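You operate a simulated robot arm through the tools that you are given. There is no shell and no other tool.

You run a simulated robot arm. Do the job below in one go: nothing can be reset, and whatever is moved stays where it is left.

## Task
Damp the envelope's gum and seal the flap with the roller.
Fine: wet the dabber on the pad first; wet the gum alone; turn the flap by the green crank, fingers clear of its bar; put dabber and roller back. Set down upright: green dabber, red roller.

Only the result counts: the job must be done as asked and must still hold three seconds after the hand-in. Knocking over, shifting, dropping, spilling or breaking anything else fails it. A push-on lid holds only when it is set on centred and level and pressed home; a screw cap is set on level and turned clockwise until tight.

## Robot
A 6-joint arm with a two-finger gripper, fixed in place. Base frame: the origin is on the floor under the middle of its stand, x ahead of it, y to its left, z up; the work surface is at about z = 76.5. Readings come in cm, rad, newtons and seconds.
It reaches about 120.6 cm from its shoulder. Its first joint turns from -2.897 to 2.897 rad. Payload 2.45 kg.
Tool frame: the origin (TCP) lies between the finger pads and is the grasp point; the fingertips stand 2 cm ahead of it; z points along the fingers, y is the line along which they close. The gripper opens to 14 cm; its body begins 16.8 cm behind the TCP.
Orientation is told as [roll, pitch, yaw] about the base's x, y, z axes, in that order, counted from this pose: with the fingers straight down and closing along the base's y, the tool's x points along the base's -x, its y along +y and its z along -z.

## Interface
- The arm moves only by the tool arm_command. Its argument "rows" is a list of rows, each a list of 3 entries, a list of its own where there are three numbers: the turn, a rotation vector about the tool's x, y, z in units of 90 degrees (1.0 is 90 degrees), then the shift along the tool's x, y, z in units of 200 mm (1.0 is 200 mm), then the closure, from 0 (fully open) to 1 (shut). In form: [[[rx, ry, rz], [dx, dy, dz], jaw], ...]. A call has 1 to 20 rows; each row is the pose to reach, as a shift and turn from the pose commanded when the call began, along the tool's axes at that moment. A call with a number of a shift or a turn outside -1 to 1 is refused whole. Each row takes 0.2 s and may step no farther than 5 cm and 0.15 rad from the row before; otherwise, or with a gripper value out of range, the whole call is refused. A pose out of reach is approached as far as the arm can. The call stops where the force on the tool passes 90 N (or 10 N more than at its start, if that is more) or the arm is blocked; 0.2 s more then pass. Each finger travels about 4.5 cm/s and halts on what it meets, pressing with about 30 N; the grip force reading is that of the motor and also rises with nothing between the fingers. The clock runs only during rows and for 0.2 s after the last one: add rows that repeat a pose to give the fingers time. It gives the time, the measured TCP pose, the force on the tool (base axes), the opening and the grip force at its end, in the units of the frame above (readings bear some noise), with the torque about the TCP (base axes, N m) and any sound that the robot's microphone picked up.
- Cameras (640 x 400 px; columns grow to the right, rows downward): "scene" is fixed at [5.02, 49.95, 137.02]; the picture's right is [-0.62, -0.78, 0.00], its down [-0.36, 0.28, -0.89] and it looks along [0.70, -0.55, -0.46] (base axes); focal length 359 px, centre (320, 200). "wrist" rides on the gripper at [7.8, 1.1, -20.9] in the tool frame; the picture's right is [-0.14, 0.99, 0.00], its down [-0.92, -0.13, -0.37] and it looks along [-0.37, -0.05, 0.93] (tool axes); focal length 280 px, centre (320, 200). There is no depth. A picture from a camera that has moved, and an enlarged one, comes with that camera's place and axes in the base frame and with its lens.
- grab_frame(camera): a new picture of that camera. The clock stands still meanwhile.
- zoom(camera, box): a new picture of the part [left, top, right, bottom] of that camera's present view, enlarged. The clock stands still meanwhile.
- sign_off(): hands the job in; it is judged then, once.

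Nothing tells you positions but the pictures and the camera data. Unless the task says otherwise, let go and move clear before handing in.

The tools are called after ">>>" by a JSON object that holds its "api" and its "payload". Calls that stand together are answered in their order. arm_command: Moves the arm, as the interface text tells. Its arguments: {"type":"object","properties":{"rows":{"type":"array"}},"required":["rows"]} The other tools are called the same way: grab_frame (camera) takes a picture; zoom (camera, box) takes an enlarged picture of a part of a camera's view; sign_off () hands the job in.

At the start:

```text
t: 0.0
ee_pos: [61.32, -12.09, 116.71]
tool_rot: [-0.001, 0.001, 0.0]
contact_force: [-0.6, 0.8, 0.5]
ft_torque: [-0.02, -0.01, -0.04]
opening: 14.0
gripper_force: 0.1
```

scene: 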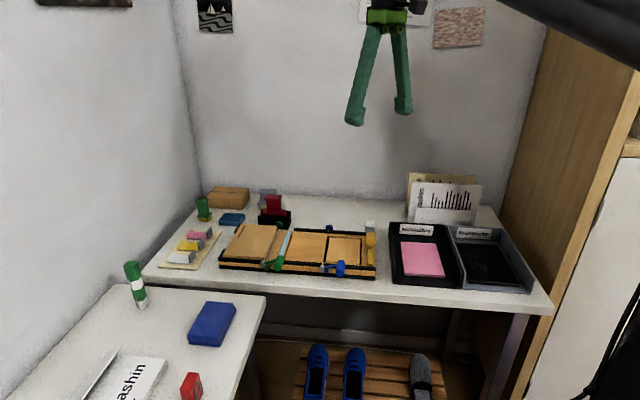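
wrist: 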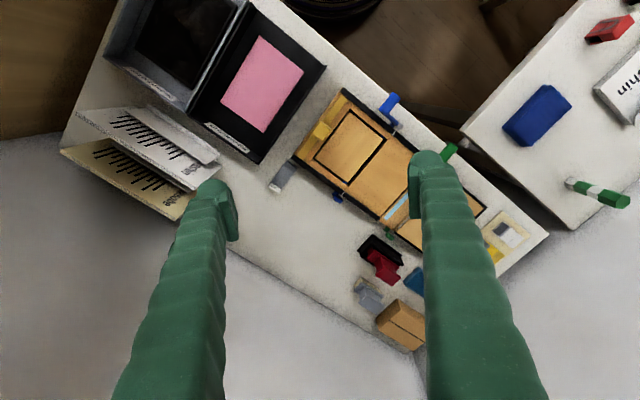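

I see a work table with a wooden envelope jig, a green dabber, a red roller, pads and trays. I'll take enlarged pictures of the parts before moving anything.

>>> {"api": "zoom", "payload": {"camera": "scene", "box": [140, 170, 300, 270]}}

>>> {"api": "zoom", "payload": {"camera": "scene", "box": [210, 200, 400, 300]}}

>>> {"api": "zoom", "payload": {"camera": "scene", "box": [360, 160, 560, 320]}}

>>> {"api": "zoom", "payload": {"camera": "wrist", "box": [260, 60, 560, 360]}}

```text
4.00 times, centred on (220, 220) of scene
camera zoom: at [5.02, 49.95, 137.02], right [-0.62, -0.78, 0.0], down [-0.36, 0.28, -0.89], along [0.7, -0.55, -0.46], focal length 1436 px, centre (720, 120)
```

zoom: 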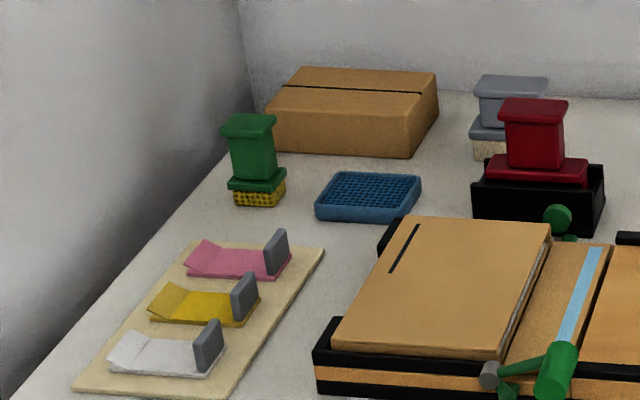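

```text
3.37 times, centred on (305, 250) of scene
camera zoom: at [5.02, 49.95, 137.02], right [-0.62, -0.78, 0.0], down [-0.36, 0.28, -0.89], along [0.7, -0.55, -0.46], focal length 1210 px, centre (370, 32)
```

zoom: 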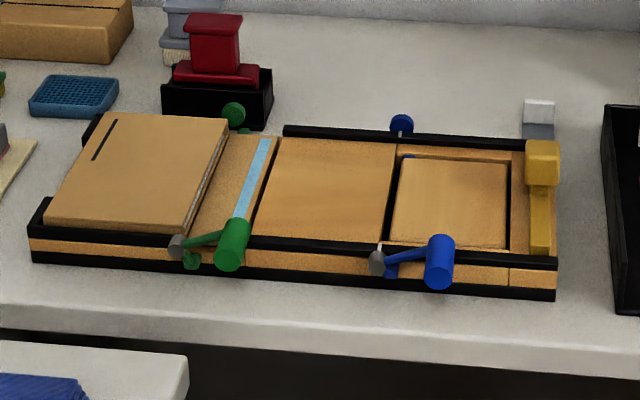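

```text
2.50 times, centred on (460, 240) of scene
camera zoom: at [5.02, 49.95, 137.02], right [-0.62, -0.78, 0.0], down [-0.36, 0.28, -0.89], along [0.7, -0.55, -0.46], focal length 898 px, centre (-30, 100)
```

zoom: 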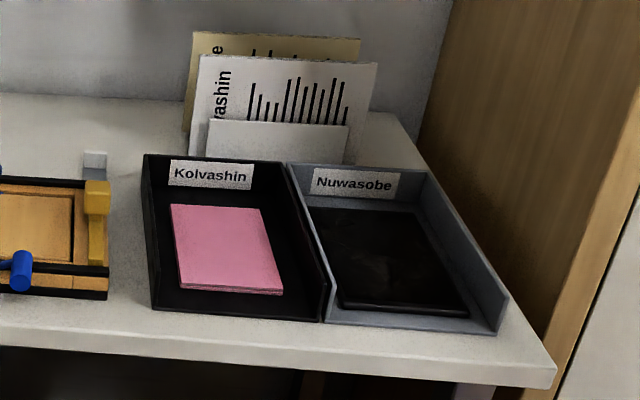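

```text
1.33 times, centred on (410, 210) of wrist
camera zoom: at [53.58, -11.07, 137.6], right [0.14, 0.99, 0.0], down [0.92, -0.13, 0.37], along [0.37, -0.05, -0.93], focal length 374 px, centre (200, 187)
```

zoom: 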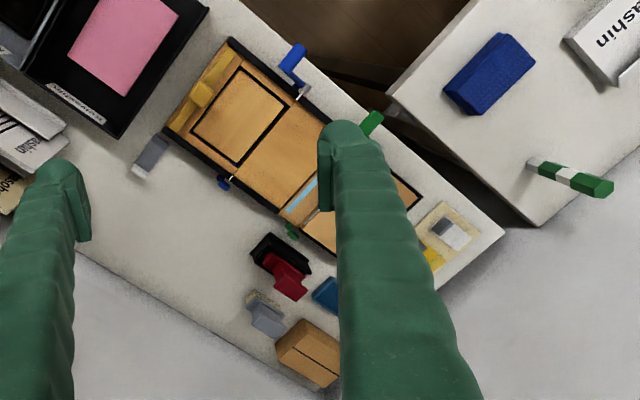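

The jig is turned about 45° to the base, with the flap and its pale-blue gum strip near (73, 8). The dabber is near (108, 16), the wet pad near (102, 10) and the roller in its cradle near (94, -2). I'll zoom in further on each of them.

>>> {"api": "zoom", "payload": {"camera": "scene", "box": [255, 230, 319, 280]}}

>>> {"api": "zoom", "payload": {"camera": "scene", "box": [190, 190, 254, 230]}}

>>> {"api": "zoom", "payload": {"camera": "scene", "box": [250, 185, 314, 225]}}

>>> {"api": "zoom", "payload": {"camera": "scene", "box": [320, 220, 384, 290]}}

>>> {"api": "zoom", "payload": {"camera": "scene", "box": [215, 220, 295, 280]}}

```text
8.00 times, centred on (287, 255) of scene
camera zoom: at [5.02, 49.95, 137.02], right [-0.62, -0.78, 0.0], down [-0.36, 0.28, -0.89], along [0.7, -0.55, -0.46], focal length 2872 px, centre (584, -240)
```

zoom: 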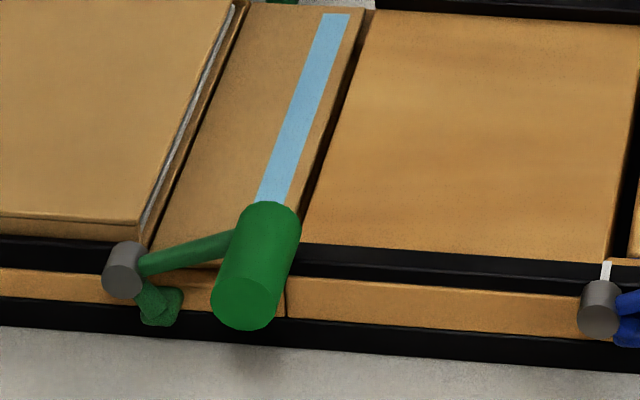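

```text
10.00 times, centred on (222, 210) of scene
camera zoom: at [5.02, 49.95, 137.02], right [-0.62, -0.78, 0.0], down [-0.36, 0.28, -0.89], along [0.7, -0.55, -0.46], focal length 3591 px, centre (1300, 100)
```

zoom: 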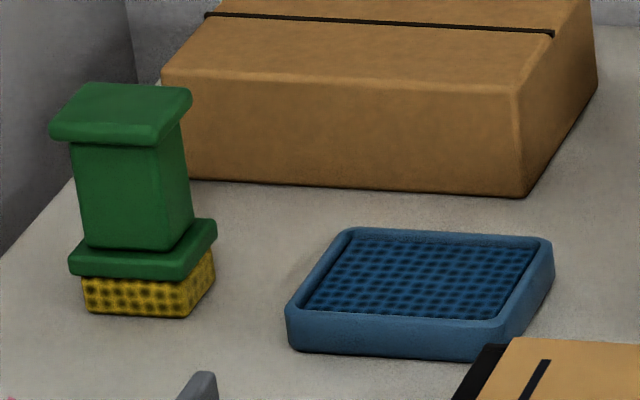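

```text
10.00 times, centred on (282, 205) of scene
camera zoom: at [5.02, 49.95, 137.02], right [-0.62, -0.78, 0.0], down [-0.36, 0.28, -0.89], along [0.7, -0.55, -0.46], focal length 3591 px, centre (700, 150)
```

zoom: 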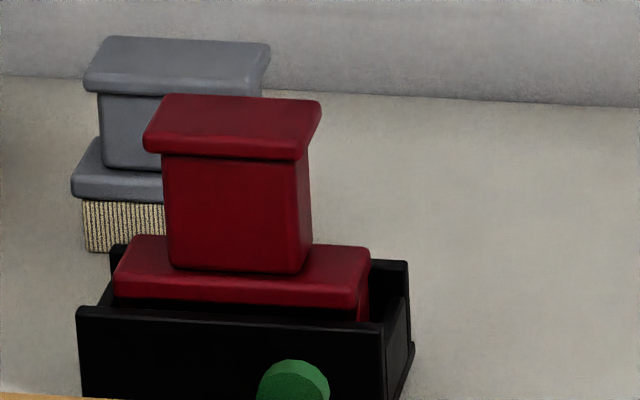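

```text
5.71 times, centred on (352, 255) of scene
camera zoom: at [5.02, 49.95, 137.02], right [-0.62, -0.78, 0.0], down [-0.36, 0.28, -0.89], along [0.7, -0.55, -0.46], focal length 2052 px, centre (137, -114)
```

zoom: 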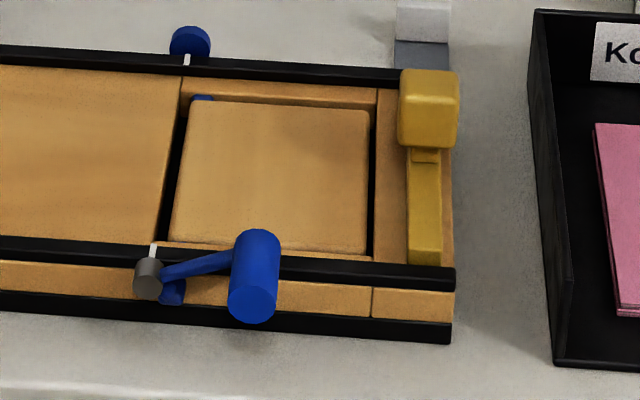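

```text
6.67 times, centred on (255, 250) of scene
camera zoom: at [5.02, 49.95, 137.02], right [-0.62, -0.78, 0.0], down [-0.36, 0.28, -0.89], along [0.7, -0.55, -0.46], focal length 2394 px, centre (753, -133)
```

zoom: 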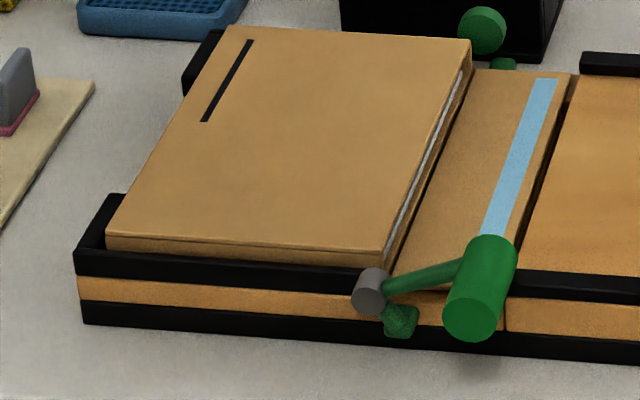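

The gum strip lies on an open flap, with the green crank's handle on the near side. I'll rotate the tool 45° to line up with the jig and move above it for a wrist view.

>>> {"api": "arm_command", "payload": {"rows": [[[0, 0, 0.0833], [-0.12, 0.117, 0.05], 0], [[0, 0, 0.1667], [-0.28, 0.234, 0.1], 0], [[0, 0, 0.25], [-0.44, 0.35, 0.15], 0], [[0, 0, 0.3333], [-0.6, 0.467, 0.2], 0], [[0, 0, 0.4167], [-0.76, 0.58, 0.25], 0], [[0, 0, 0.5], [-0.93, 0.7, 0.3], 0], [[0, 0, 0.5], [-0.93, 0.7, 0.3], 0]]}}

>>> {"api": "grab_frame", "payload": {"camera": "wrist"}}

>>> {"api": "grab_frame", "payload": {"camera": "scene"}}

```text
t: 1.6
ee_pos: [80.13, 1.77, 110.87]
tool_rot: [-0.001, 0.001, -0.787]
contact_force: [0.2, 0.5, 0.1]
ft_torque: [0.04, 0.01, -0.01]
opening: 14.01
gripper_force: 0.1
```

```text
taken
camera wrist: at [75.45, 8.14, 131.7], right [0.8, 0.6, 0.0], down [0.56, -0.74, 0.37], along [0.22, -0.29, -0.93], focal length 280 px, centre (320, 200)
```

wrist: 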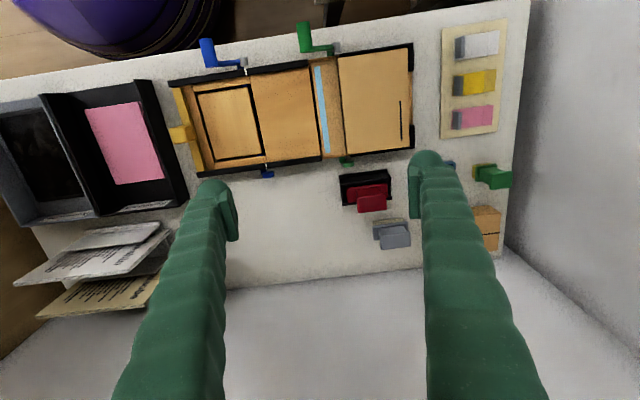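

```text
taken
```

scene: 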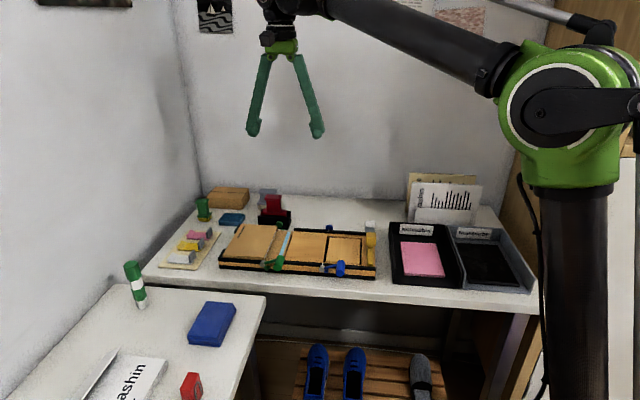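

The wrist camera now shows the jig from above, aligned with the picture. I'll zoom in for measurements.

>>> {"api": "zoom", "payload": {"camera": "wrist", "box": [280, 15, 424, 175]}}

>>> {"api": "zoom", "payload": {"camera": "wrist", "box": [330, 150, 520, 260]}}

>>> {"api": "zoom", "payload": {"camera": "wrist", "box": [160, 30, 350, 190]}}

```text
2.50 times, centred on (352, 95) of wrist
camera zoom: at [75.45, 8.14, 131.7], right [0.8, 0.6, 0.0], down [0.56, -0.74, 0.37], along [0.22, -0.29, -0.93], focal length 701 px, centre (240, 462)
```

zoom: 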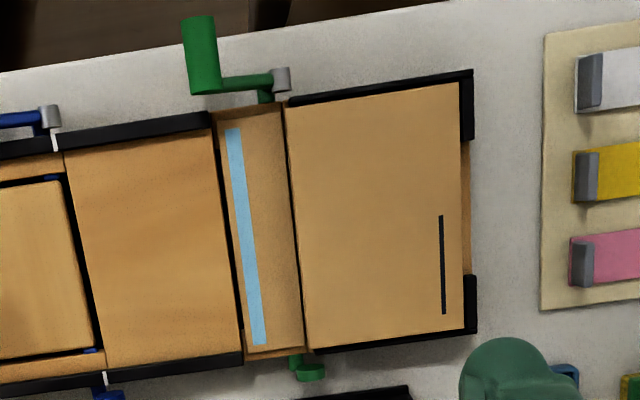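

```text
3.37 times, centred on (425, 205) of wrist
camera zoom: at [75.45, 8.14, 131.7], right [0.8, 0.6, 0.0], down [0.56, -0.74, 0.37], along [0.22, -0.29, -0.93], focal length 944 px, centre (-34, 183)
```

zoom: 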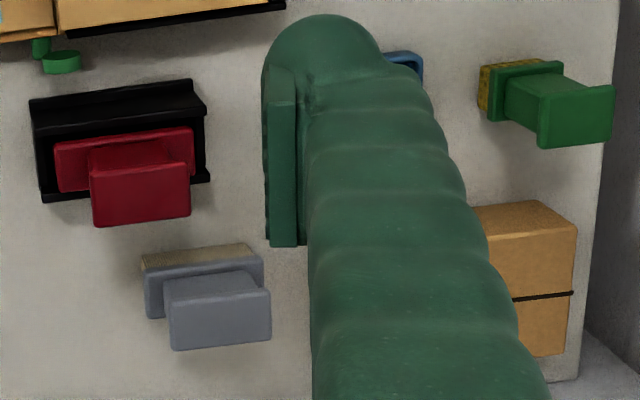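

```text
2.50 times, centred on (255, 110) of wrist
camera zoom: at [75.45, 8.14, 131.7], right [0.8, 0.6, 0.0], down [0.56, -0.74, 0.37], along [0.22, -0.29, -0.93], focal length 701 px, centre (482, 425)
```

zoom: 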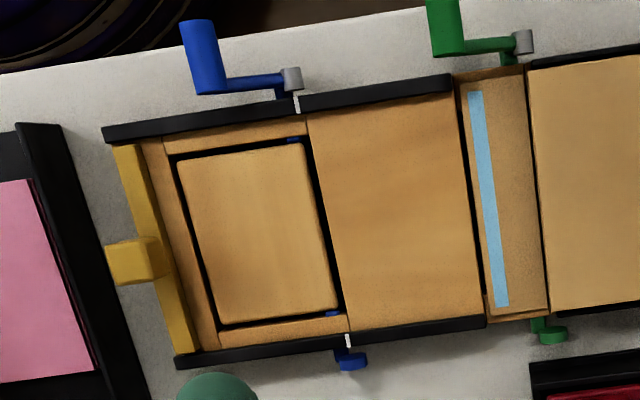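

The flap lies about 5 cm wide with a gum strip roughly 15 x 1 cm on it, at about z = 78. I'll lower the camera over the gum to measure it better.

>>> {"api": "arm_command", "payload": {"rows": [[[0, 0, 0], [0.06, 0.02, 0.2], 0], [[0, 0, 0], [0.12, 0.04, 0.4], 0], [[0, 0, 0], [0.186, 0.056, 0.6], 0], [[0, 0, 0], [0.186, 0.056, 0.6], 0]]}}

>>> {"api": "grab_frame", "payload": {"camera": "wrist"}}

>>> {"api": "zoom", "payload": {"camera": "wrist", "box": [200, 0, 440, 150]}}

>>> {"api": "zoom", "payload": {"camera": "wrist", "box": [220, 80, 420, 240]}}

```text
t: 2.6
ee_pos: [78.16, 5.22, 98.85]
tool_rot: [0.0, 0.001, -0.785]
contact_force: [0.1, 0.1, 0.2]
ft_torque: [0.03, 0.03, 0.0]
opening: 14.03
gripper_force: 0.1
```

```text
taken
camera wrist: at [73.46, 11.56, 119.58], right [0.8, 0.6, 0.0], down [0.56, -0.74, 0.37], along [0.22, -0.29, -0.93], focal length 280 px, centre (320, 200)
```

wrist: 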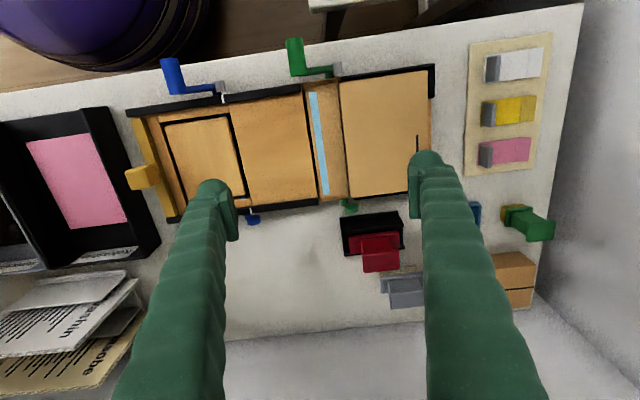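

```text
2.67 times, centred on (320, 75) of wrist
camera zoom: at [73.46, 11.56, 119.58], right [0.8, 0.6, 0.0], down [0.56, -0.74, 0.37], along [0.22, -0.29, -0.93], focal length 748 px, centre (320, 533)
```

zoom: 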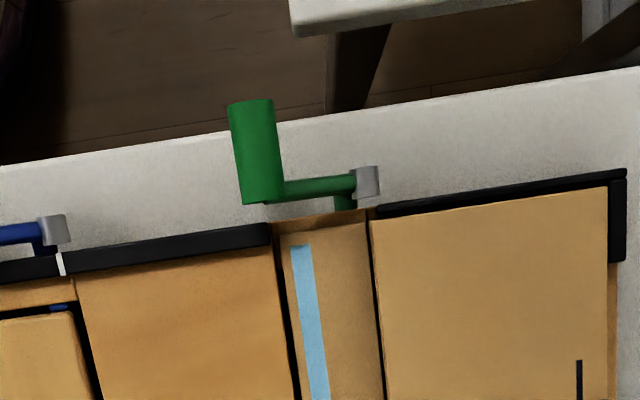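

```text
2.50 times, centred on (320, 160) of wrist
camera zoom: at [73.46, 11.56, 119.58], right [0.8, 0.6, 0.0], down [0.56, -0.74, 0.37], along [0.22, -0.29, -0.93], focal length 701 px, centre (320, 300)
```

zoom: 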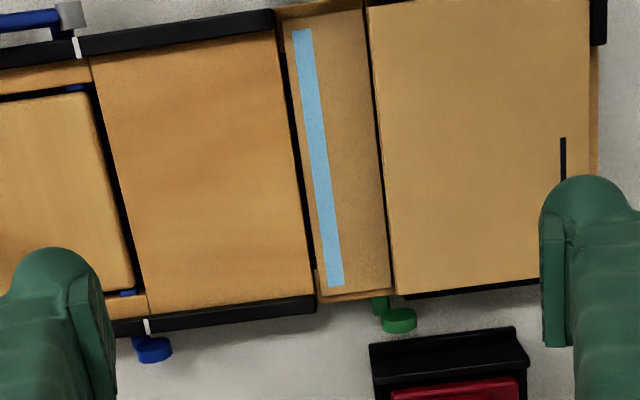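

The gum runs from about (73.0, 10.7) to (83.6, -0.2) at z ≈ 78.2. Next I'll move over the dabber and pad to view them from above.

>>> {"api": "arm_command", "payload": {"rows": [[[0, 0, 0], [-0.1, 0.17, 0], 0], [[0, 0, 0], [-0.2, 0.34, 0], 0], [[0, 0, 0], [-0.3, 0.51, 0], 0], [[0, 0, 0], [-0.4, 0.68, 0], 0], [[0, 0, 0], [-0.49, 0.85, 0], 0], [[0, 0, 0], [-0.58, 1.0, 0], 0], [[0, 0, 0], [-0.58, 1.0, 0], 0]]}}

>>> {"api": "grab_frame", "payload": {"camera": "wrist"}}

>>> {"api": "zoom", "payload": {"camera": "wrist", "box": [220, 80, 420, 240]}}

>>> {"api": "grab_frame", "payload": {"camera": "scene"}}

```text
t: 4.2
ee_pos: [100.62, 11.22, 98.84]
tool_rot: [0.001, 0.001, -0.787]
contact_force: [-0.3, -1.0, 0.8]
ft_torque: [-0.01, -0.03, -0.02]
opening: 14.0
gripper_force: 0.1
```

```text
taken
camera wrist: at [95.88, 17.52, 119.73], right [0.8, 0.6, 0.0], down [0.56, -0.74, 0.37], along [0.22, -0.29, -0.93], focal length 280 px, centre (320, 200)
```

wrist: 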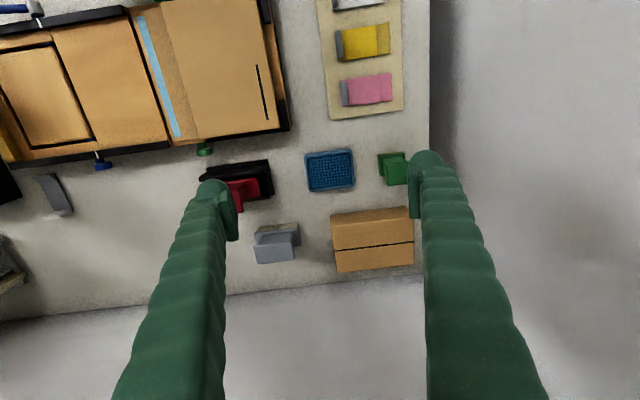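

```text
2.50 times, centred on (320, 160) of wrist
camera zoom: at [95.88, 17.52, 119.73], right [0.8, 0.6, 0.0], down [0.56, -0.74, 0.37], along [0.22, -0.29, -0.93], focal length 701 px, centre (320, 300)
```

zoom: 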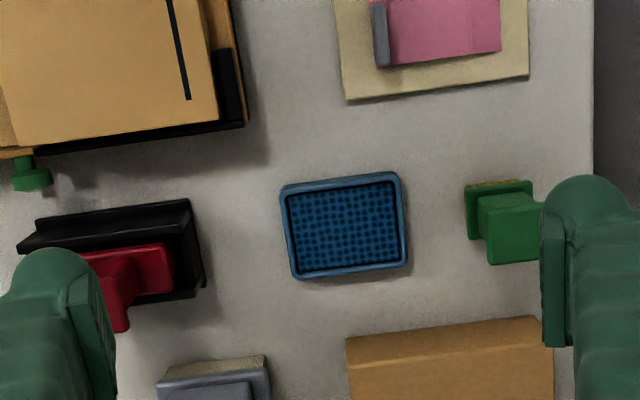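

```text
taken
```

scene: 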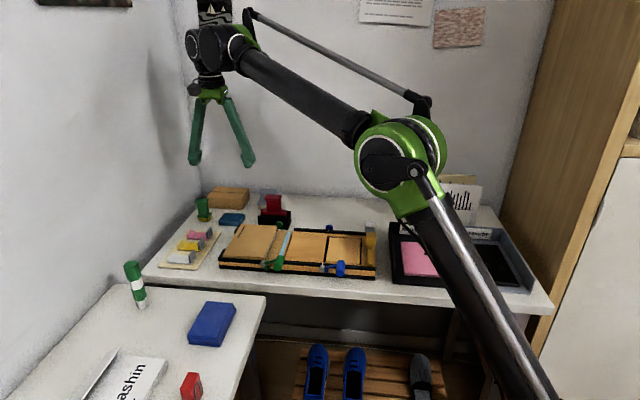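

The dabber, pad, box and roller cradle are all visible from above, and the wall is about 7 cm beyond the dabber. I'll zoom in on each of them.

>>> {"api": "zoom", "payload": {"camera": "wrist", "box": [360, 140, 424, 180]}}

>>> {"api": "zoom", "payload": {"camera": "wrist", "box": [295, 140, 375, 200]}}

>>> {"api": "zoom", "payload": {"camera": "wrist", "box": [190, 140, 290, 220]}}

```text
10.00 times, centred on (392, 160) of wrist
camera zoom: at [95.88, 17.52, 119.73], right [0.8, 0.6, 0.0], down [0.56, -0.74, 0.37], along [0.22, -0.29, -0.93], focal length 2804 px, centre (-400, 600)
```

zoom: 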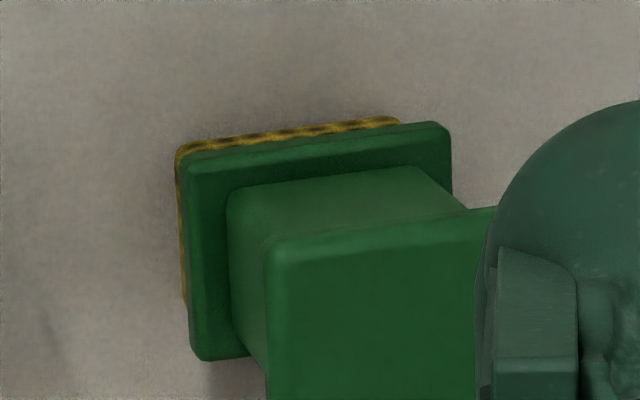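

```text
6.67 times, centred on (335, 170) of wrist
camera zoom: at [95.88, 17.52, 119.73], right [0.8, 0.6, 0.0], down [0.56, -0.74, 0.37], along [0.22, -0.29, -0.93], focal length 1869 px, centre (220, 400)
```

zoom: 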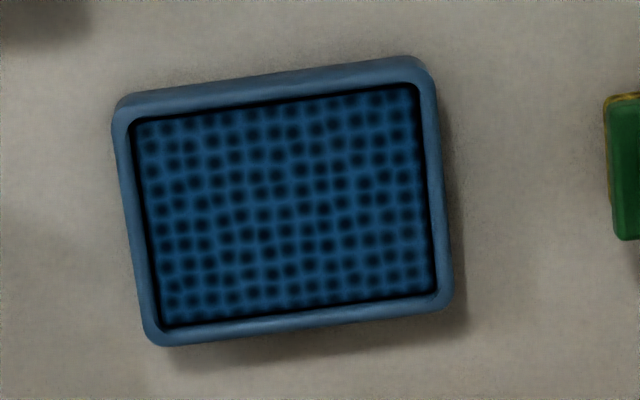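

```text
5.00 times, centred on (240, 180) of wrist
camera zoom: at [95.88, 17.52, 119.73], right [0.8, 0.6, 0.0], down [0.56, -0.74, 0.37], along [0.22, -0.29, -0.93], focal length 1402 px, centre (720, 300)
```

zoom: 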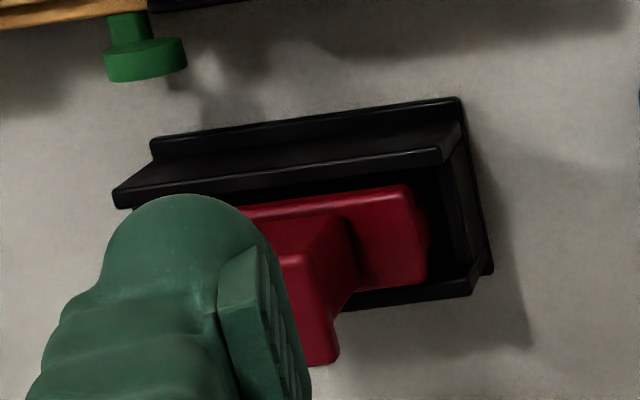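

The dabber is gripped best with the fingers closing across its short side, so I'll turn the gripper 90° away from the wall. I'll stop a little short of it to check the clearance.

>>> {"api": "arm_command", "payload": {"rows": [[[0, 0, -0.0833], [-0.013, 0.02, 0], 0], [[0, 0, -0.1667], [-0.026, 0.041, 0], 0], [[0, 0, -0.25], [-0.039, 0.061, 0], 0], [[0, 0, -0.3333], [-0.052, 0.082, 0], 0], [[0, 0, -0.4167], [-0.065, 0.102, 0], 0], [[0, 0, -0.5], [-0.078, 0.123, 0], 0], [[0, 0, -0.5833], [-0.091, 0.143, 0], 0], [[0, 0, -0.6667], [-0.104, 0.164, 0], 0], [[0, 0, -0.75], [-0.117, 0.184, 0], 0], [[0, 0, -0.8333], [-0.13, 0.205, 0], 0], [[0, 0, -0.9167], [-0.143, 0.225, 0], 0], [[0, 0, -1.0], [-0.156, 0.246, 0], 0], [[0, 0, -1.0], [-0.156, 0.246, 0], 0]]}}

>>> {"api": "grab_frame", "payload": {"camera": "wrist"}}

>>> {"api": "grab_frame", "payload": {"camera": "scene"}}

```text
t: 7.0
ee_pos: [105.43, 12.32, 98.25]
tool_rot: [-0.001, 0.0, 0.789]
contact_force: [-0.2, 0.2, -0.8]
ft_torque: [-0.02, 0.05, 0.0]
opening: 13.98
gripper_force: 0.0
out of reach, approached as far as the arm can: row 12, 13
```

```text
taken
camera wrist: at [99.22, 7.65, 119.15], right [-0.6, 0.8, 0.0], down [0.74, 0.56, 0.37], along [0.29, 0.22, -0.93], focal length 280 px, centre (320, 200)
```

wrist: 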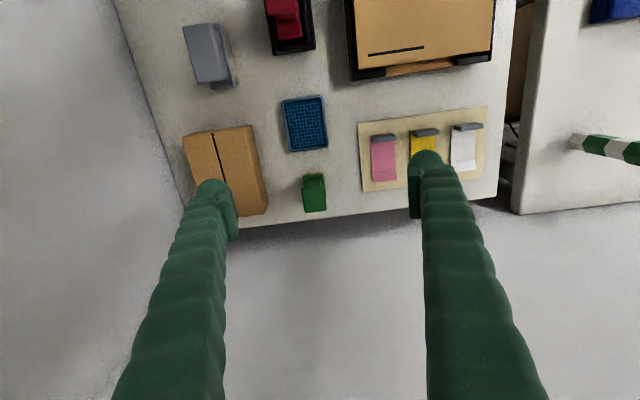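

```text
taken
```

scene: 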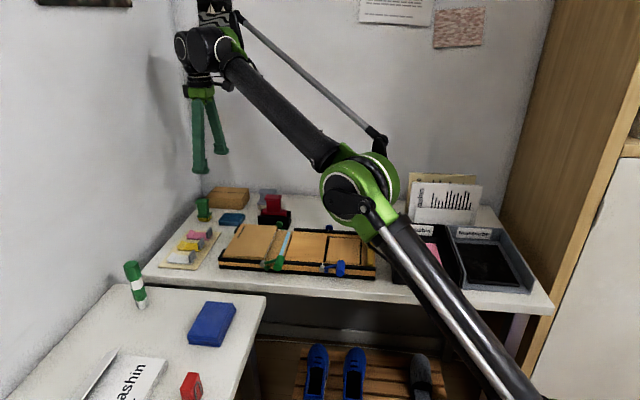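

The tool hit its reach limit at this height, and the wrist is close to the wall. I'll tilt the fingers toward the wall so the gripper body leans back, which helps both. First I'll zoom in on the dabber from here.

>>> {"api": "zoom", "payload": {"camera": "wrist", "box": [280, 160, 344, 220]}}

>>> {"api": "zoom", "payload": {"camera": "wrist", "box": [240, 60, 400, 160]}}

```text
6.67 times, centred on (312, 190) of wrist
camera zoom: at [99.22, 7.65, 119.15], right [-0.6, 0.8, 0.0], down [0.74, 0.56, 0.37], along [0.29, 0.22, -0.93], focal length 1869 px, centre (373, 267)
```

zoom: 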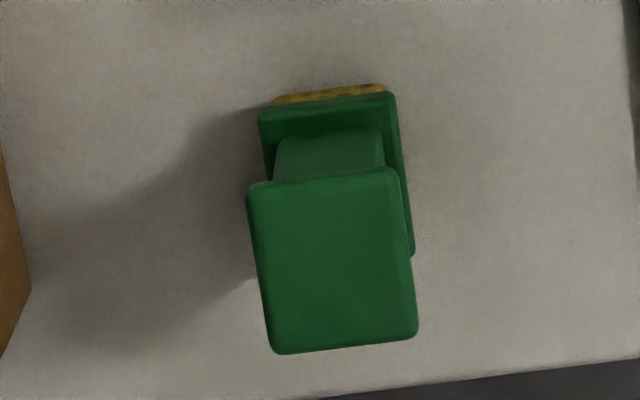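

```text
4.00 times, centred on (320, 110) of wrist
camera zoom: at [99.22, 7.65, 119.15], right [-0.6, 0.8, 0.0], down [0.74, 0.56, 0.37], along [0.29, 0.22, -0.93], focal length 1122 px, centre (320, 560)
```

zoom: 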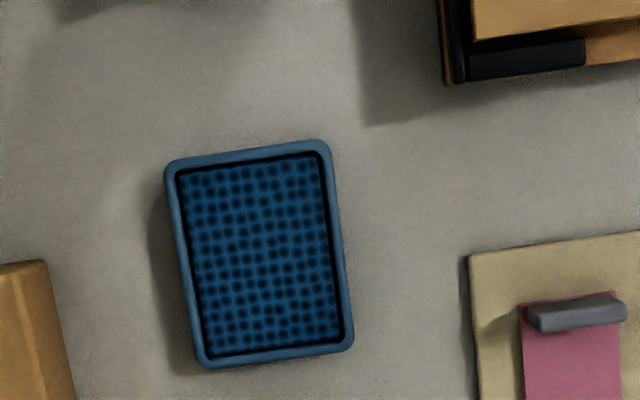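

The dabber stands at about (110.8, 15.5) with its cap top at z ≈ 83.6 and its neck between 78.5 and 82.9. I'll lower with a 20° tilt, narrow the jaws, and move above it.

>>> {"api": "arm_command", "payload": {"rows": [[[0, -0.074, 0], [0, 0, 0.145], 0.2], [[0, -0.148, 0], [0, 0, 0.29], 0.43], [[0, -0.222, 0], [0, 0, 0.4355], 0.43], [[0, -0.222, 0], [-0.135, -0.03, 0.4355], 0.43], [[0, -0.222, 0], [-0.27, -0.061, 0.4355], 0.43], [[0, -0.222, 0], [-0.27, -0.061, 0.4355], 0.43]]}}

>>> {"api": "grab_frame", "payload": {"camera": "wrist"}}

>>> {"api": "grab_frame", "payload": {"camera": "scene"}}

```text
t: 8.4
ee_pos: [110.15, 15.4, 89.7]
tool_rot: [-0.001, -0.347, 0.786]
contact_force: [0.5, 0.2, 0.0]
ft_torque: [0.02, -0.05, 0.01]
opening: 7.97
gripper_force: 0.1
```

```text
taken
camera wrist: at [99.11, 5.88, 106.6], right [-0.61, 0.79, 0.05], down [0.61, 0.43, 0.66], along [0.5, 0.43, -0.75], focal length 280 px, centre (320, 200)
```

wrist: 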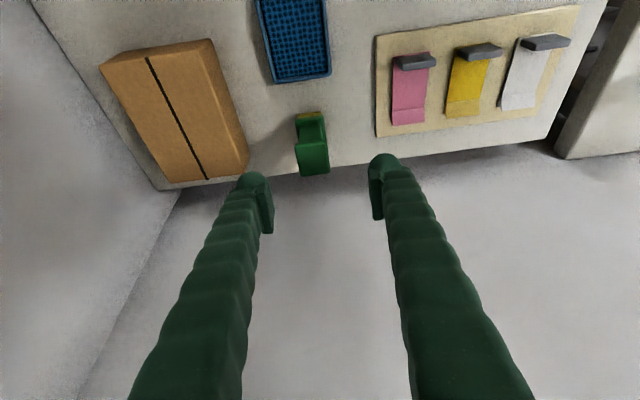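

```text
taken
```

scene: 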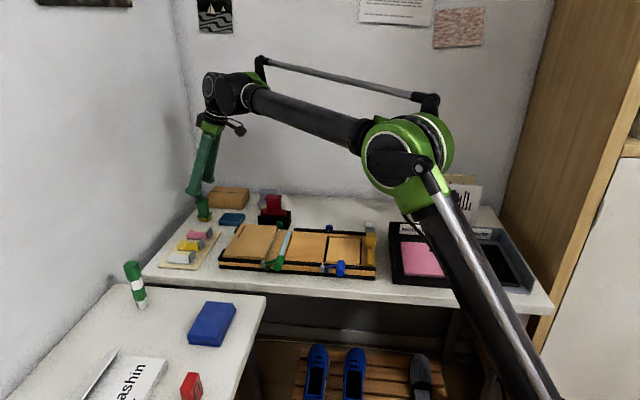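

The pose is reachable with the tilt, and the dabber sits between the fingers ahead. I'll zoom in to refine its position.

>>> {"api": "zoom", "payload": {"camera": "wrist", "box": [280, 100, 344, 180]}}

>>> {"api": "zoom", "payload": {"camera": "scene", "box": [160, 60, 260, 230]}}

>>> {"api": "zoom", "payload": {"camera": "wrist", "box": [220, 90, 420, 240]}}

```text
5.00 times, centred on (312, 140) of wrist
camera zoom: at [99.11, 5.88, 106.6], right [-0.61, 0.79, 0.05], down [0.61, 0.43, 0.66], along [0.5, 0.43, -0.75], focal length 1402 px, centre (360, 500)
```

zoom: 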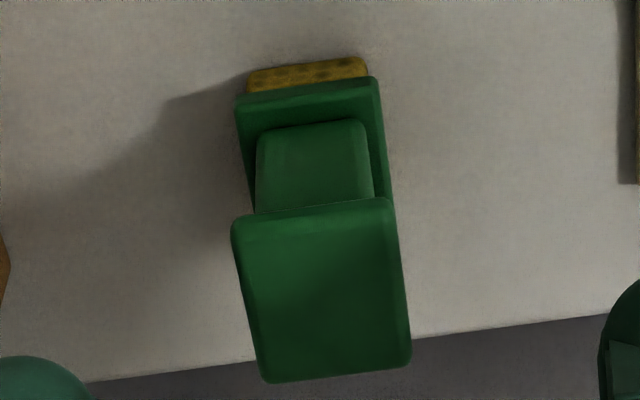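

```text
2.35 times, centred on (210, 145) of scene
camera zoom: at [5.02, 49.95, 137.02], right [-0.62, -0.78, 0.0], down [-0.36, 0.28, -0.89], along [0.7, -0.55, -0.46], focal length 845 px, centre (579, 329)
```

zoom: 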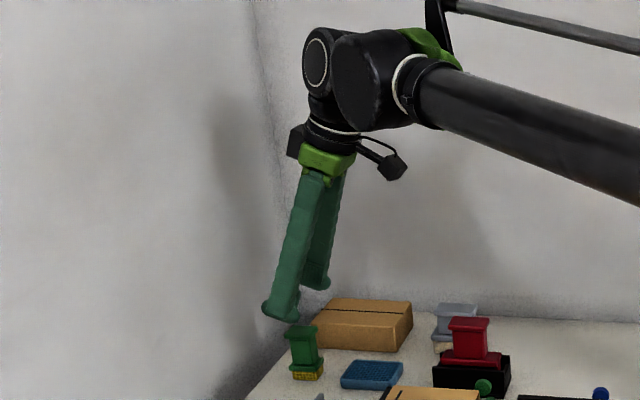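

```text
2.67 times, centred on (320, 165) of wrist
camera zoom: at [99.11, 5.88, 106.6], right [-0.61, 0.79, 0.05], down [0.61, 0.43, 0.66], along [0.5, 0.43, -0.75], focal length 748 px, centre (320, 293)
```

zoom: 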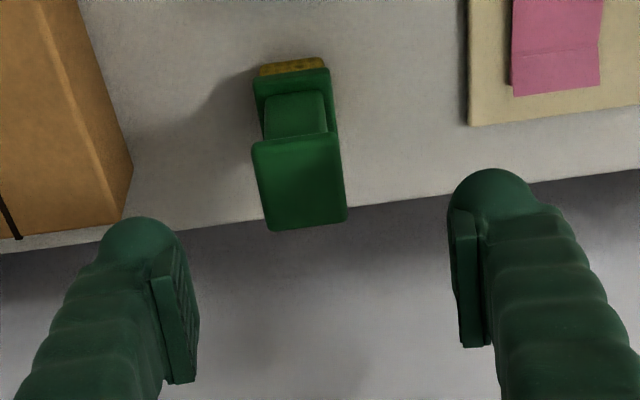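

The dabber's centre is at (110.77, 15.38), the box front is at a safe distance, and the gap is enough for the fingers. I'll descend straight down around the neck with the jaws narrowed.

>>> {"api": "arm_command", "payload": {"rows": [[[0, 0, 0], [0.0, -0.0226, 0.0], 0.536], [[0, 0, 0], [0.03, -0.0226, 0.1], 0.536], [[0, 0, 0], [0.065, -0.0226, 0.21], 0.536], [[0, 0, 0], [0.098, -0.0226, 0.315], 0.536], [[0, 0, 0], [0.1305, -0.0226, 0.4207], 0.536], [[0, 0, 0], [0.1305, -0.0226, 0.4207], 0.536]]}}

>>> {"api": "grab_frame", "payload": {"camera": "wrist"}}

>>> {"api": "zoom", "payload": {"camera": "scene", "box": [180, 170, 244, 230]}}

>>> {"api": "zoom", "payload": {"camera": "wrist", "box": [240, 130, 400, 250]}}

```text
t: 9.8
ee_pos: [110.81, 15.4, 80.48]
tool_rot: [0.0, -0.348, 0.786]
contact_force: [0.2, 0.7, -0.9]
ft_torque: [-0.02, -0.01, -0.02]
opening: 6.48
gripper_force: 0.2
```

```text
taken
camera wrist: at [99.81, 5.9, 97.45], right [-0.61, 0.79, 0.05], down [0.61, 0.43, 0.66], along [0.5, 0.43, -0.75], focal length 280 px, centre (320, 200)
```

wrist: 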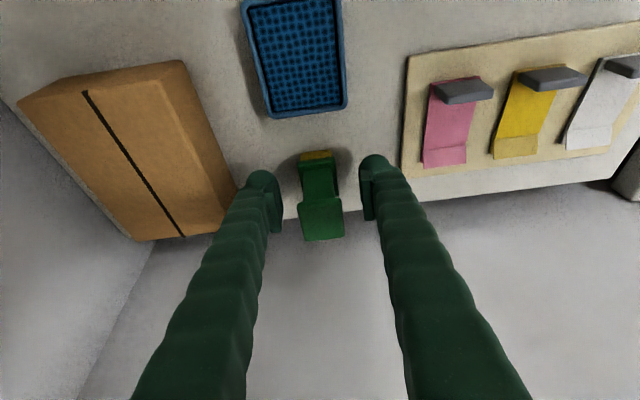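

```text
6.67 times, centred on (212, 200) of scene
camera zoom: at [5.02, 49.95, 137.02], right [-0.62, -0.78, 0.0], down [-0.36, 0.28, -0.89], along [0.7, -0.55, -0.46], focal length 2394 px, centre (1040, 200)
```

zoom: 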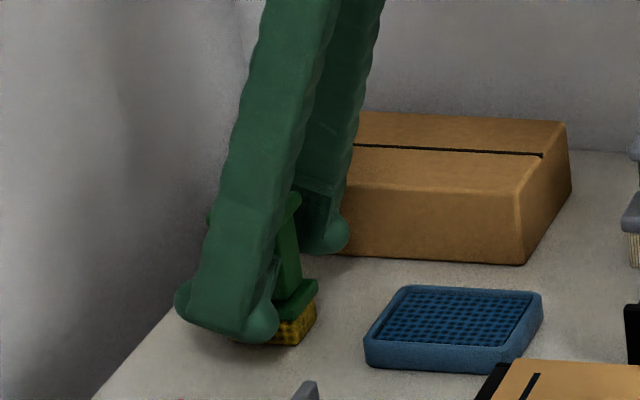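

```text
3.33 times, centred on (320, 190) of wrist
camera zoom: at [99.81, 5.9, 97.45], right [-0.61, 0.79, 0.05], down [0.61, 0.43, 0.66], along [0.5, 0.43, -0.75], focal length 935 px, centre (320, 233)
```

zoom: 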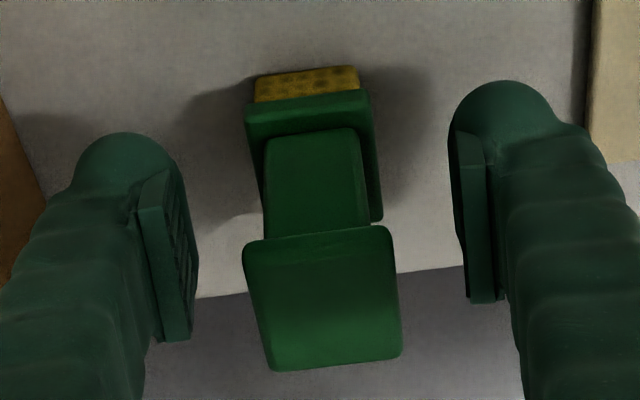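

The fingers straddle the neck without touching anything. I'll close on it now.

>>> {"api": "arm_command", "payload": {"rows": [[[0, 0, 0], [0, 0, -0.01], 1], [[0, 0, 0], [0, 0, -0.01], 1], [[0, 0, 0], [0, 0, -0.01], 1], [[0, 0, 0], [0, 0, -0.01], 1], [[0, 0, 0], [0, 0, -0.01], 1]]}}

>>> {"api": "zoom", "payload": {"camera": "wrist", "box": [240, 130, 400, 250]}}

>>> {"api": "zoom", "payload": {"camera": "scene", "box": [180, 170, 244, 230]}}

```text
t: 11.0
ee_pos: [110.71, 15.31, 80.72]
tool_rot: [-0.001, -0.347, 0.786]
contact_force: [-1.0, 0.1, 0.8]
ft_torque: [0.03, -0.01, -0.01]
opening: 2.84
gripper_force: 30.2
```

```text
3.33 times, centred on (320, 190) of wrist
camera zoom: at [99.75, 5.84, 97.74], right [-0.61, 0.79, 0.05], down [0.61, 0.43, 0.66], along [0.5, 0.43, -0.75], focal length 935 px, centre (320, 233)
```

zoom: 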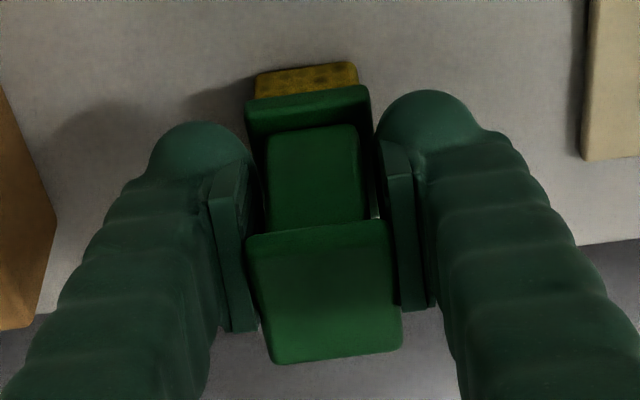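

```text
6.67 times, centred on (212, 200) of scene
camera zoom: at [5.02, 49.95, 137.02], right [-0.62, -0.78, 0.0], down [-0.36, 0.28, -0.89], along [0.7, -0.55, -0.46], focal length 2394 px, centre (1040, 200)
```

zoom: 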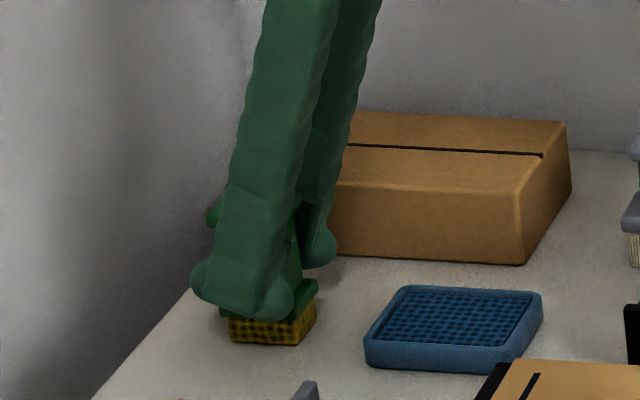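

The dabber is held (opening 2.84, grip 30 N). I'll lift it straight up and carry it over the blue pad at (104.2, 8.8).

>>> {"api": "arm_command", "payload": {"rows": [[[0, 0, 0], [-0.0171, 0, -0.047], 1], [[0, 0, 0], [-0.0342, 0, -0.094], 1], [[0, 0, 0], [-0.0684, 0, -0.188], 1], [[0, 0, 0], [0.0757, 0, -0.24], 1], [[0, 0, 0], [0.2198, 0, -0.293], 1], [[0, 0, 0], [0.3639, 0, -0.3453], 1], [[0, 0, 0], [0.3639, 0, -0.3453], 1]]}}

>>> {"api": "grab_frame", "payload": {"camera": "wrist"}}

>>> {"api": "zoom", "payload": {"camera": "scene", "box": [180, 150, 276, 230]}}

```text
t: 12.6
ee_pos: [104.04, 8.61, 84.86]
tool_rot: [0.0, -0.348, 0.785]
contact_force: [-0.1, -0.5, -0.7]
ft_torque: [0.01, 0.03, 0.0]
opening: 2.85
gripper_force: 29.7
```

```text
taken
camera wrist: at [93.04, -0.83, 101.76], right [-0.61, 0.79, 0.05], down [0.61, 0.43, 0.66], along [0.5, 0.43, -0.75], focal length 280 px, centre (320, 200)
```

wrist: 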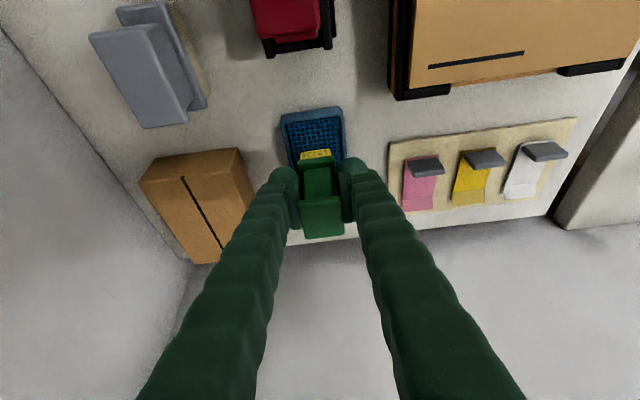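

```text
5.00 times, centred on (228, 190) of scene
camera zoom: at [5.02, 49.95, 137.02], right [-0.62, -0.78, 0.0], down [-0.36, 0.28, -0.89], along [0.7, -0.55, -0.46], focal length 1795 px, centre (780, 250)
```

zoom: 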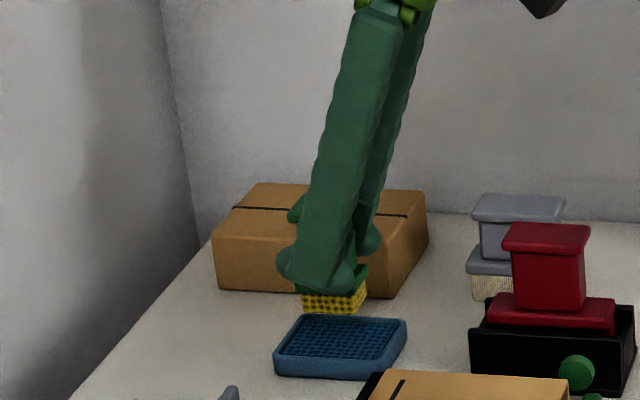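

The dabber hangs level above the pad, so I'll lower it in small steps and watch the force.

>>> {"api": "arm_command", "payload": {"rows": [[[0, 0, 0], [0.0205, 0, 0.0564], 1], [[0, 0, 0], [0.0376, 0, 0.1034], 1], [[0, 0, 0], [0.0428, 0, 0.1175], 1], [[0, 0, 0], [0.0428, 0, 0.1175], 1]]}}

>>> {"api": "zoom", "payload": {"camera": "scene", "box": [210, 180, 274, 230]}}

```text
t: 13.6
ee_pos: [104.16, 8.76, 82.33]
tool_rot: [0.001, -0.35, 0.787]
contact_force: [-0.7, 0.0, -1.6]
ft_torque: [0.03, 0.01, 0.03]
opening: 2.85
gripper_force: 29.7
```

```text
8.00 times, centred on (242, 205) of scene
camera zoom: at [5.02, 49.95, 137.02], right [-0.62, -0.78, 0.0], down [-0.36, 0.28, -0.89], along [0.7, -0.55, -0.46], focal length 2872 px, centre (944, 160)
```

zoom: 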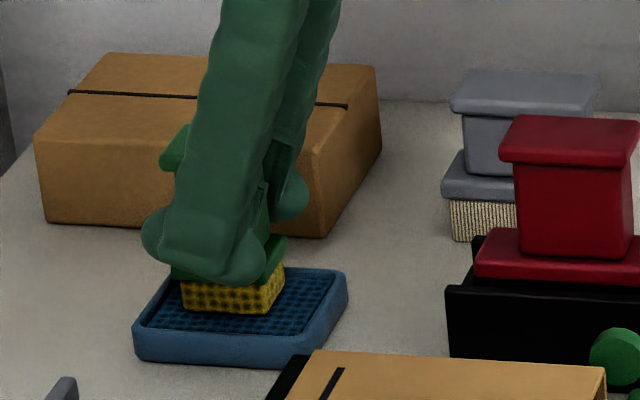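

The sponge looks just about to touch the pad. I'll press a few millimetres further and watch the force.

>>> {"api": "arm_command", "payload": {"rows": [[[0, 0, 0], [0.0034, 0, 0.0094], 1], [[0, 0, 0], [0.0051, 0, 0.0141], 1], [[0, 0, 0], [0.0051, 0, 0.0141], 1]]}}

>>> {"api": "zoom", "payload": {"camera": "scene", "box": [210, 180, 274, 230]}}

```text
t: 14.4
ee_pos: [104.1, 8.73, 82.22]
tool_rot: [0.001, -0.35, 0.785]
contact_force: [3.3, 1.0, 15.4]
ft_torque: [0.18, -0.02, -0.02]
opening: 2.83
gripper_force: 30.1
```

```text
8.00 times, centred on (242, 205) of scene
camera zoom: at [5.02, 49.95, 137.02], right [-0.62, -0.78, 0.0], down [-0.36, 0.28, -0.89], along [0.7, -0.55, -0.46], focal length 2872 px, centre (944, 160)
```

zoom: 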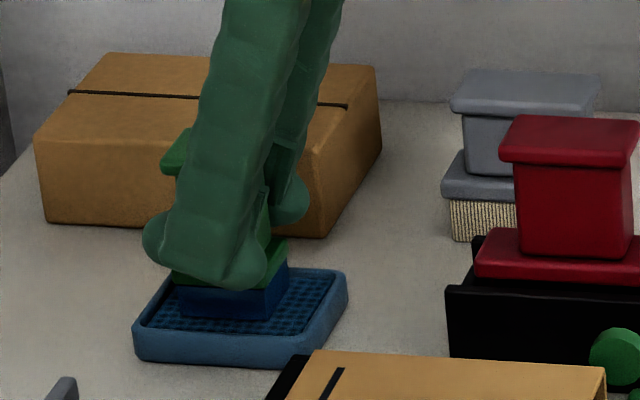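

The sponge turned blue, so it is wet. I'll lift it, turn 90° so its long side runs along the gum, and carry it high over to the gum centre.

>>> {"api": "arm_command", "payload": {"rows": [[[0, 0, 0], [-0.0171, 0, -0.047], 1], [[0, 0, 0], [-0.0684, 0, -0.188], 1], [[0, 0, 0], [-0.1351, 0, -0.3712], 1], [[0.0285, 0, 0.0783], [-0.0539, 0.0658, -0.4008], 1], [[0.057, 0, 0.1566], [0.0273, 0.1315, -0.4303], 1], [[0.0855, 0, 0.2349], [0.1086, 0.1973, -0.4599], 1], [[0.114, 0, 0.3132], [0.1898, 0.263, -0.4895], 1], [[0.1425, 0, 0.3915], [0.271, 0.3288, -0.5191], 1], [[0.171, 0, 0.4698], [0.3522, 0.3945, -0.5486], 1], [[0.1995, 0, 0.5481], [0.4334, 0.4603, -0.5782], 1], [[0.228, 0, 0.6264], [0.5147, 0.526, -0.6078], 1], [[0.2565, 0, 0.7047], [0.5959, 0.5918, -0.6373], 1], [[0.285, 0, 0.783], [0.6771, 0.6575, -0.6669], 1], [[0.3135, 0, 0.8613], [0.7583, 0.7233, -0.6965], 1], [[0.342, 0, 0.9397], [0.8395, 0.789, -0.726], 1], [[0.342, 0, 0.9397], [0.8395, 0.789, -0.726], 1]]}}

>>> {"api": "grab_frame", "payload": {"camera": "wrist"}}

>>> {"api": "grab_frame", "payload": {"camera": "scene"}}

```text
t: 17.8
ee_pos: [78.22, 5.29, 90.09]
tool_rot: [0.0, -0.348, -0.785]
contact_force: [-0.3, 0.1, 0.0]
ft_torque: [-0.01, 0.03, 0.0]
opening: 2.83
gripper_force: 29.9
```

```text
taken
camera wrist: at [68.87, 16.31, 107.0], right [0.79, 0.61, 0.05], down [0.43, -0.61, 0.66], along [0.43, -0.5, -0.75], focal length 280 px, centre (320, 200)
```

wrist: 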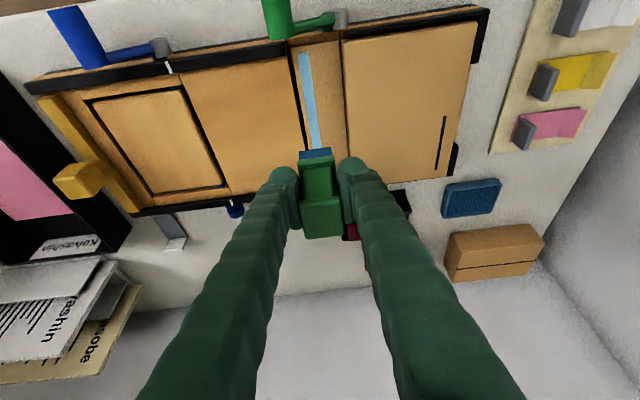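

```text
taken
```

scene: 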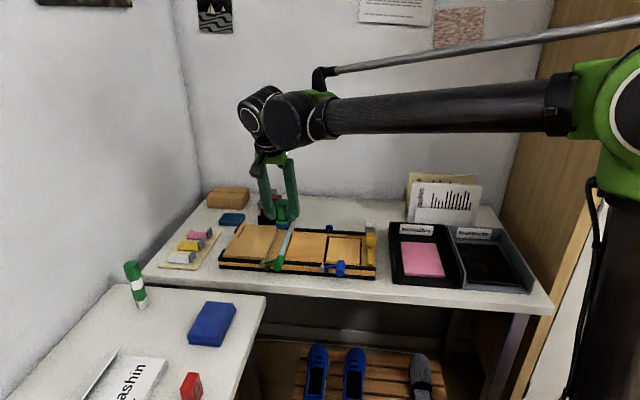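

The wet dabber is now above the gum, aligned along it. I'll zoom in to check the lateral alignment.

>>> {"api": "zoom", "payload": {"camera": "wrist", "box": [260, 30, 372, 100]}}

>>> {"api": "zoom", "payload": {"camera": "wrist", "box": [270, 90, 366, 160]}}

>>> {"api": "zoom", "payload": {"camera": "scene", "box": [240, 180, 336, 280]}}

```text
5.71 times, centred on (316, 65) of wrist
camera zoom: at [68.87, 16.31, 107.0], right [0.79, 0.61, 0.05], down [0.43, -0.61, 0.66], along [0.43, -0.5, -0.75], focal length 1602 px, centre (343, 971)
```

zoom: 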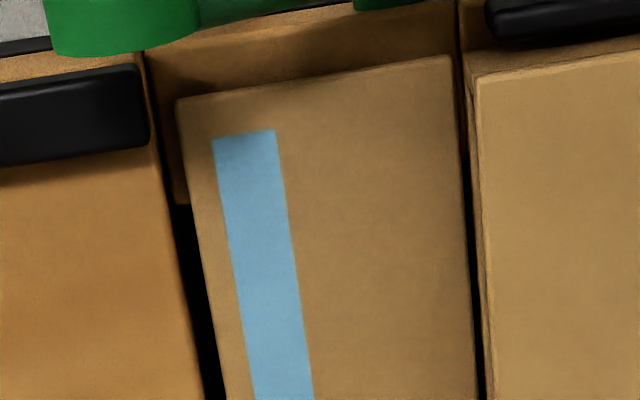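

```text
5.71 times, centred on (318, 125) of wrist
camera zoom: at [68.87, 16.31, 107.0], right [0.79, 0.61, 0.05], down [0.43, -0.61, 0.66], along [0.43, -0.5, -0.75], focal length 1602 px, centre (331, 629)
```

zoom: 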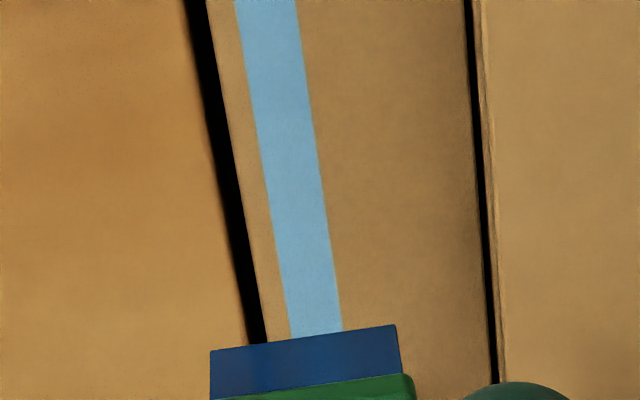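

```text
4.00 times, centred on (288, 230) of scene
camera zoom: at [5.02, 49.95, 137.02], right [-0.62, -0.78, 0.0], down [-0.36, 0.28, -0.89], along [0.7, -0.55, -0.46], focal length 1436 px, centre (448, 80)
```

zoom: 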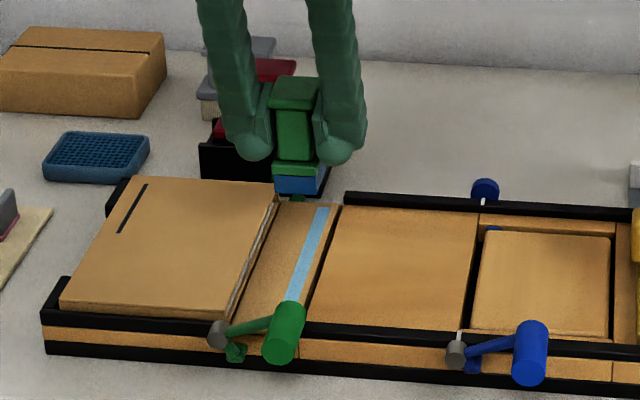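

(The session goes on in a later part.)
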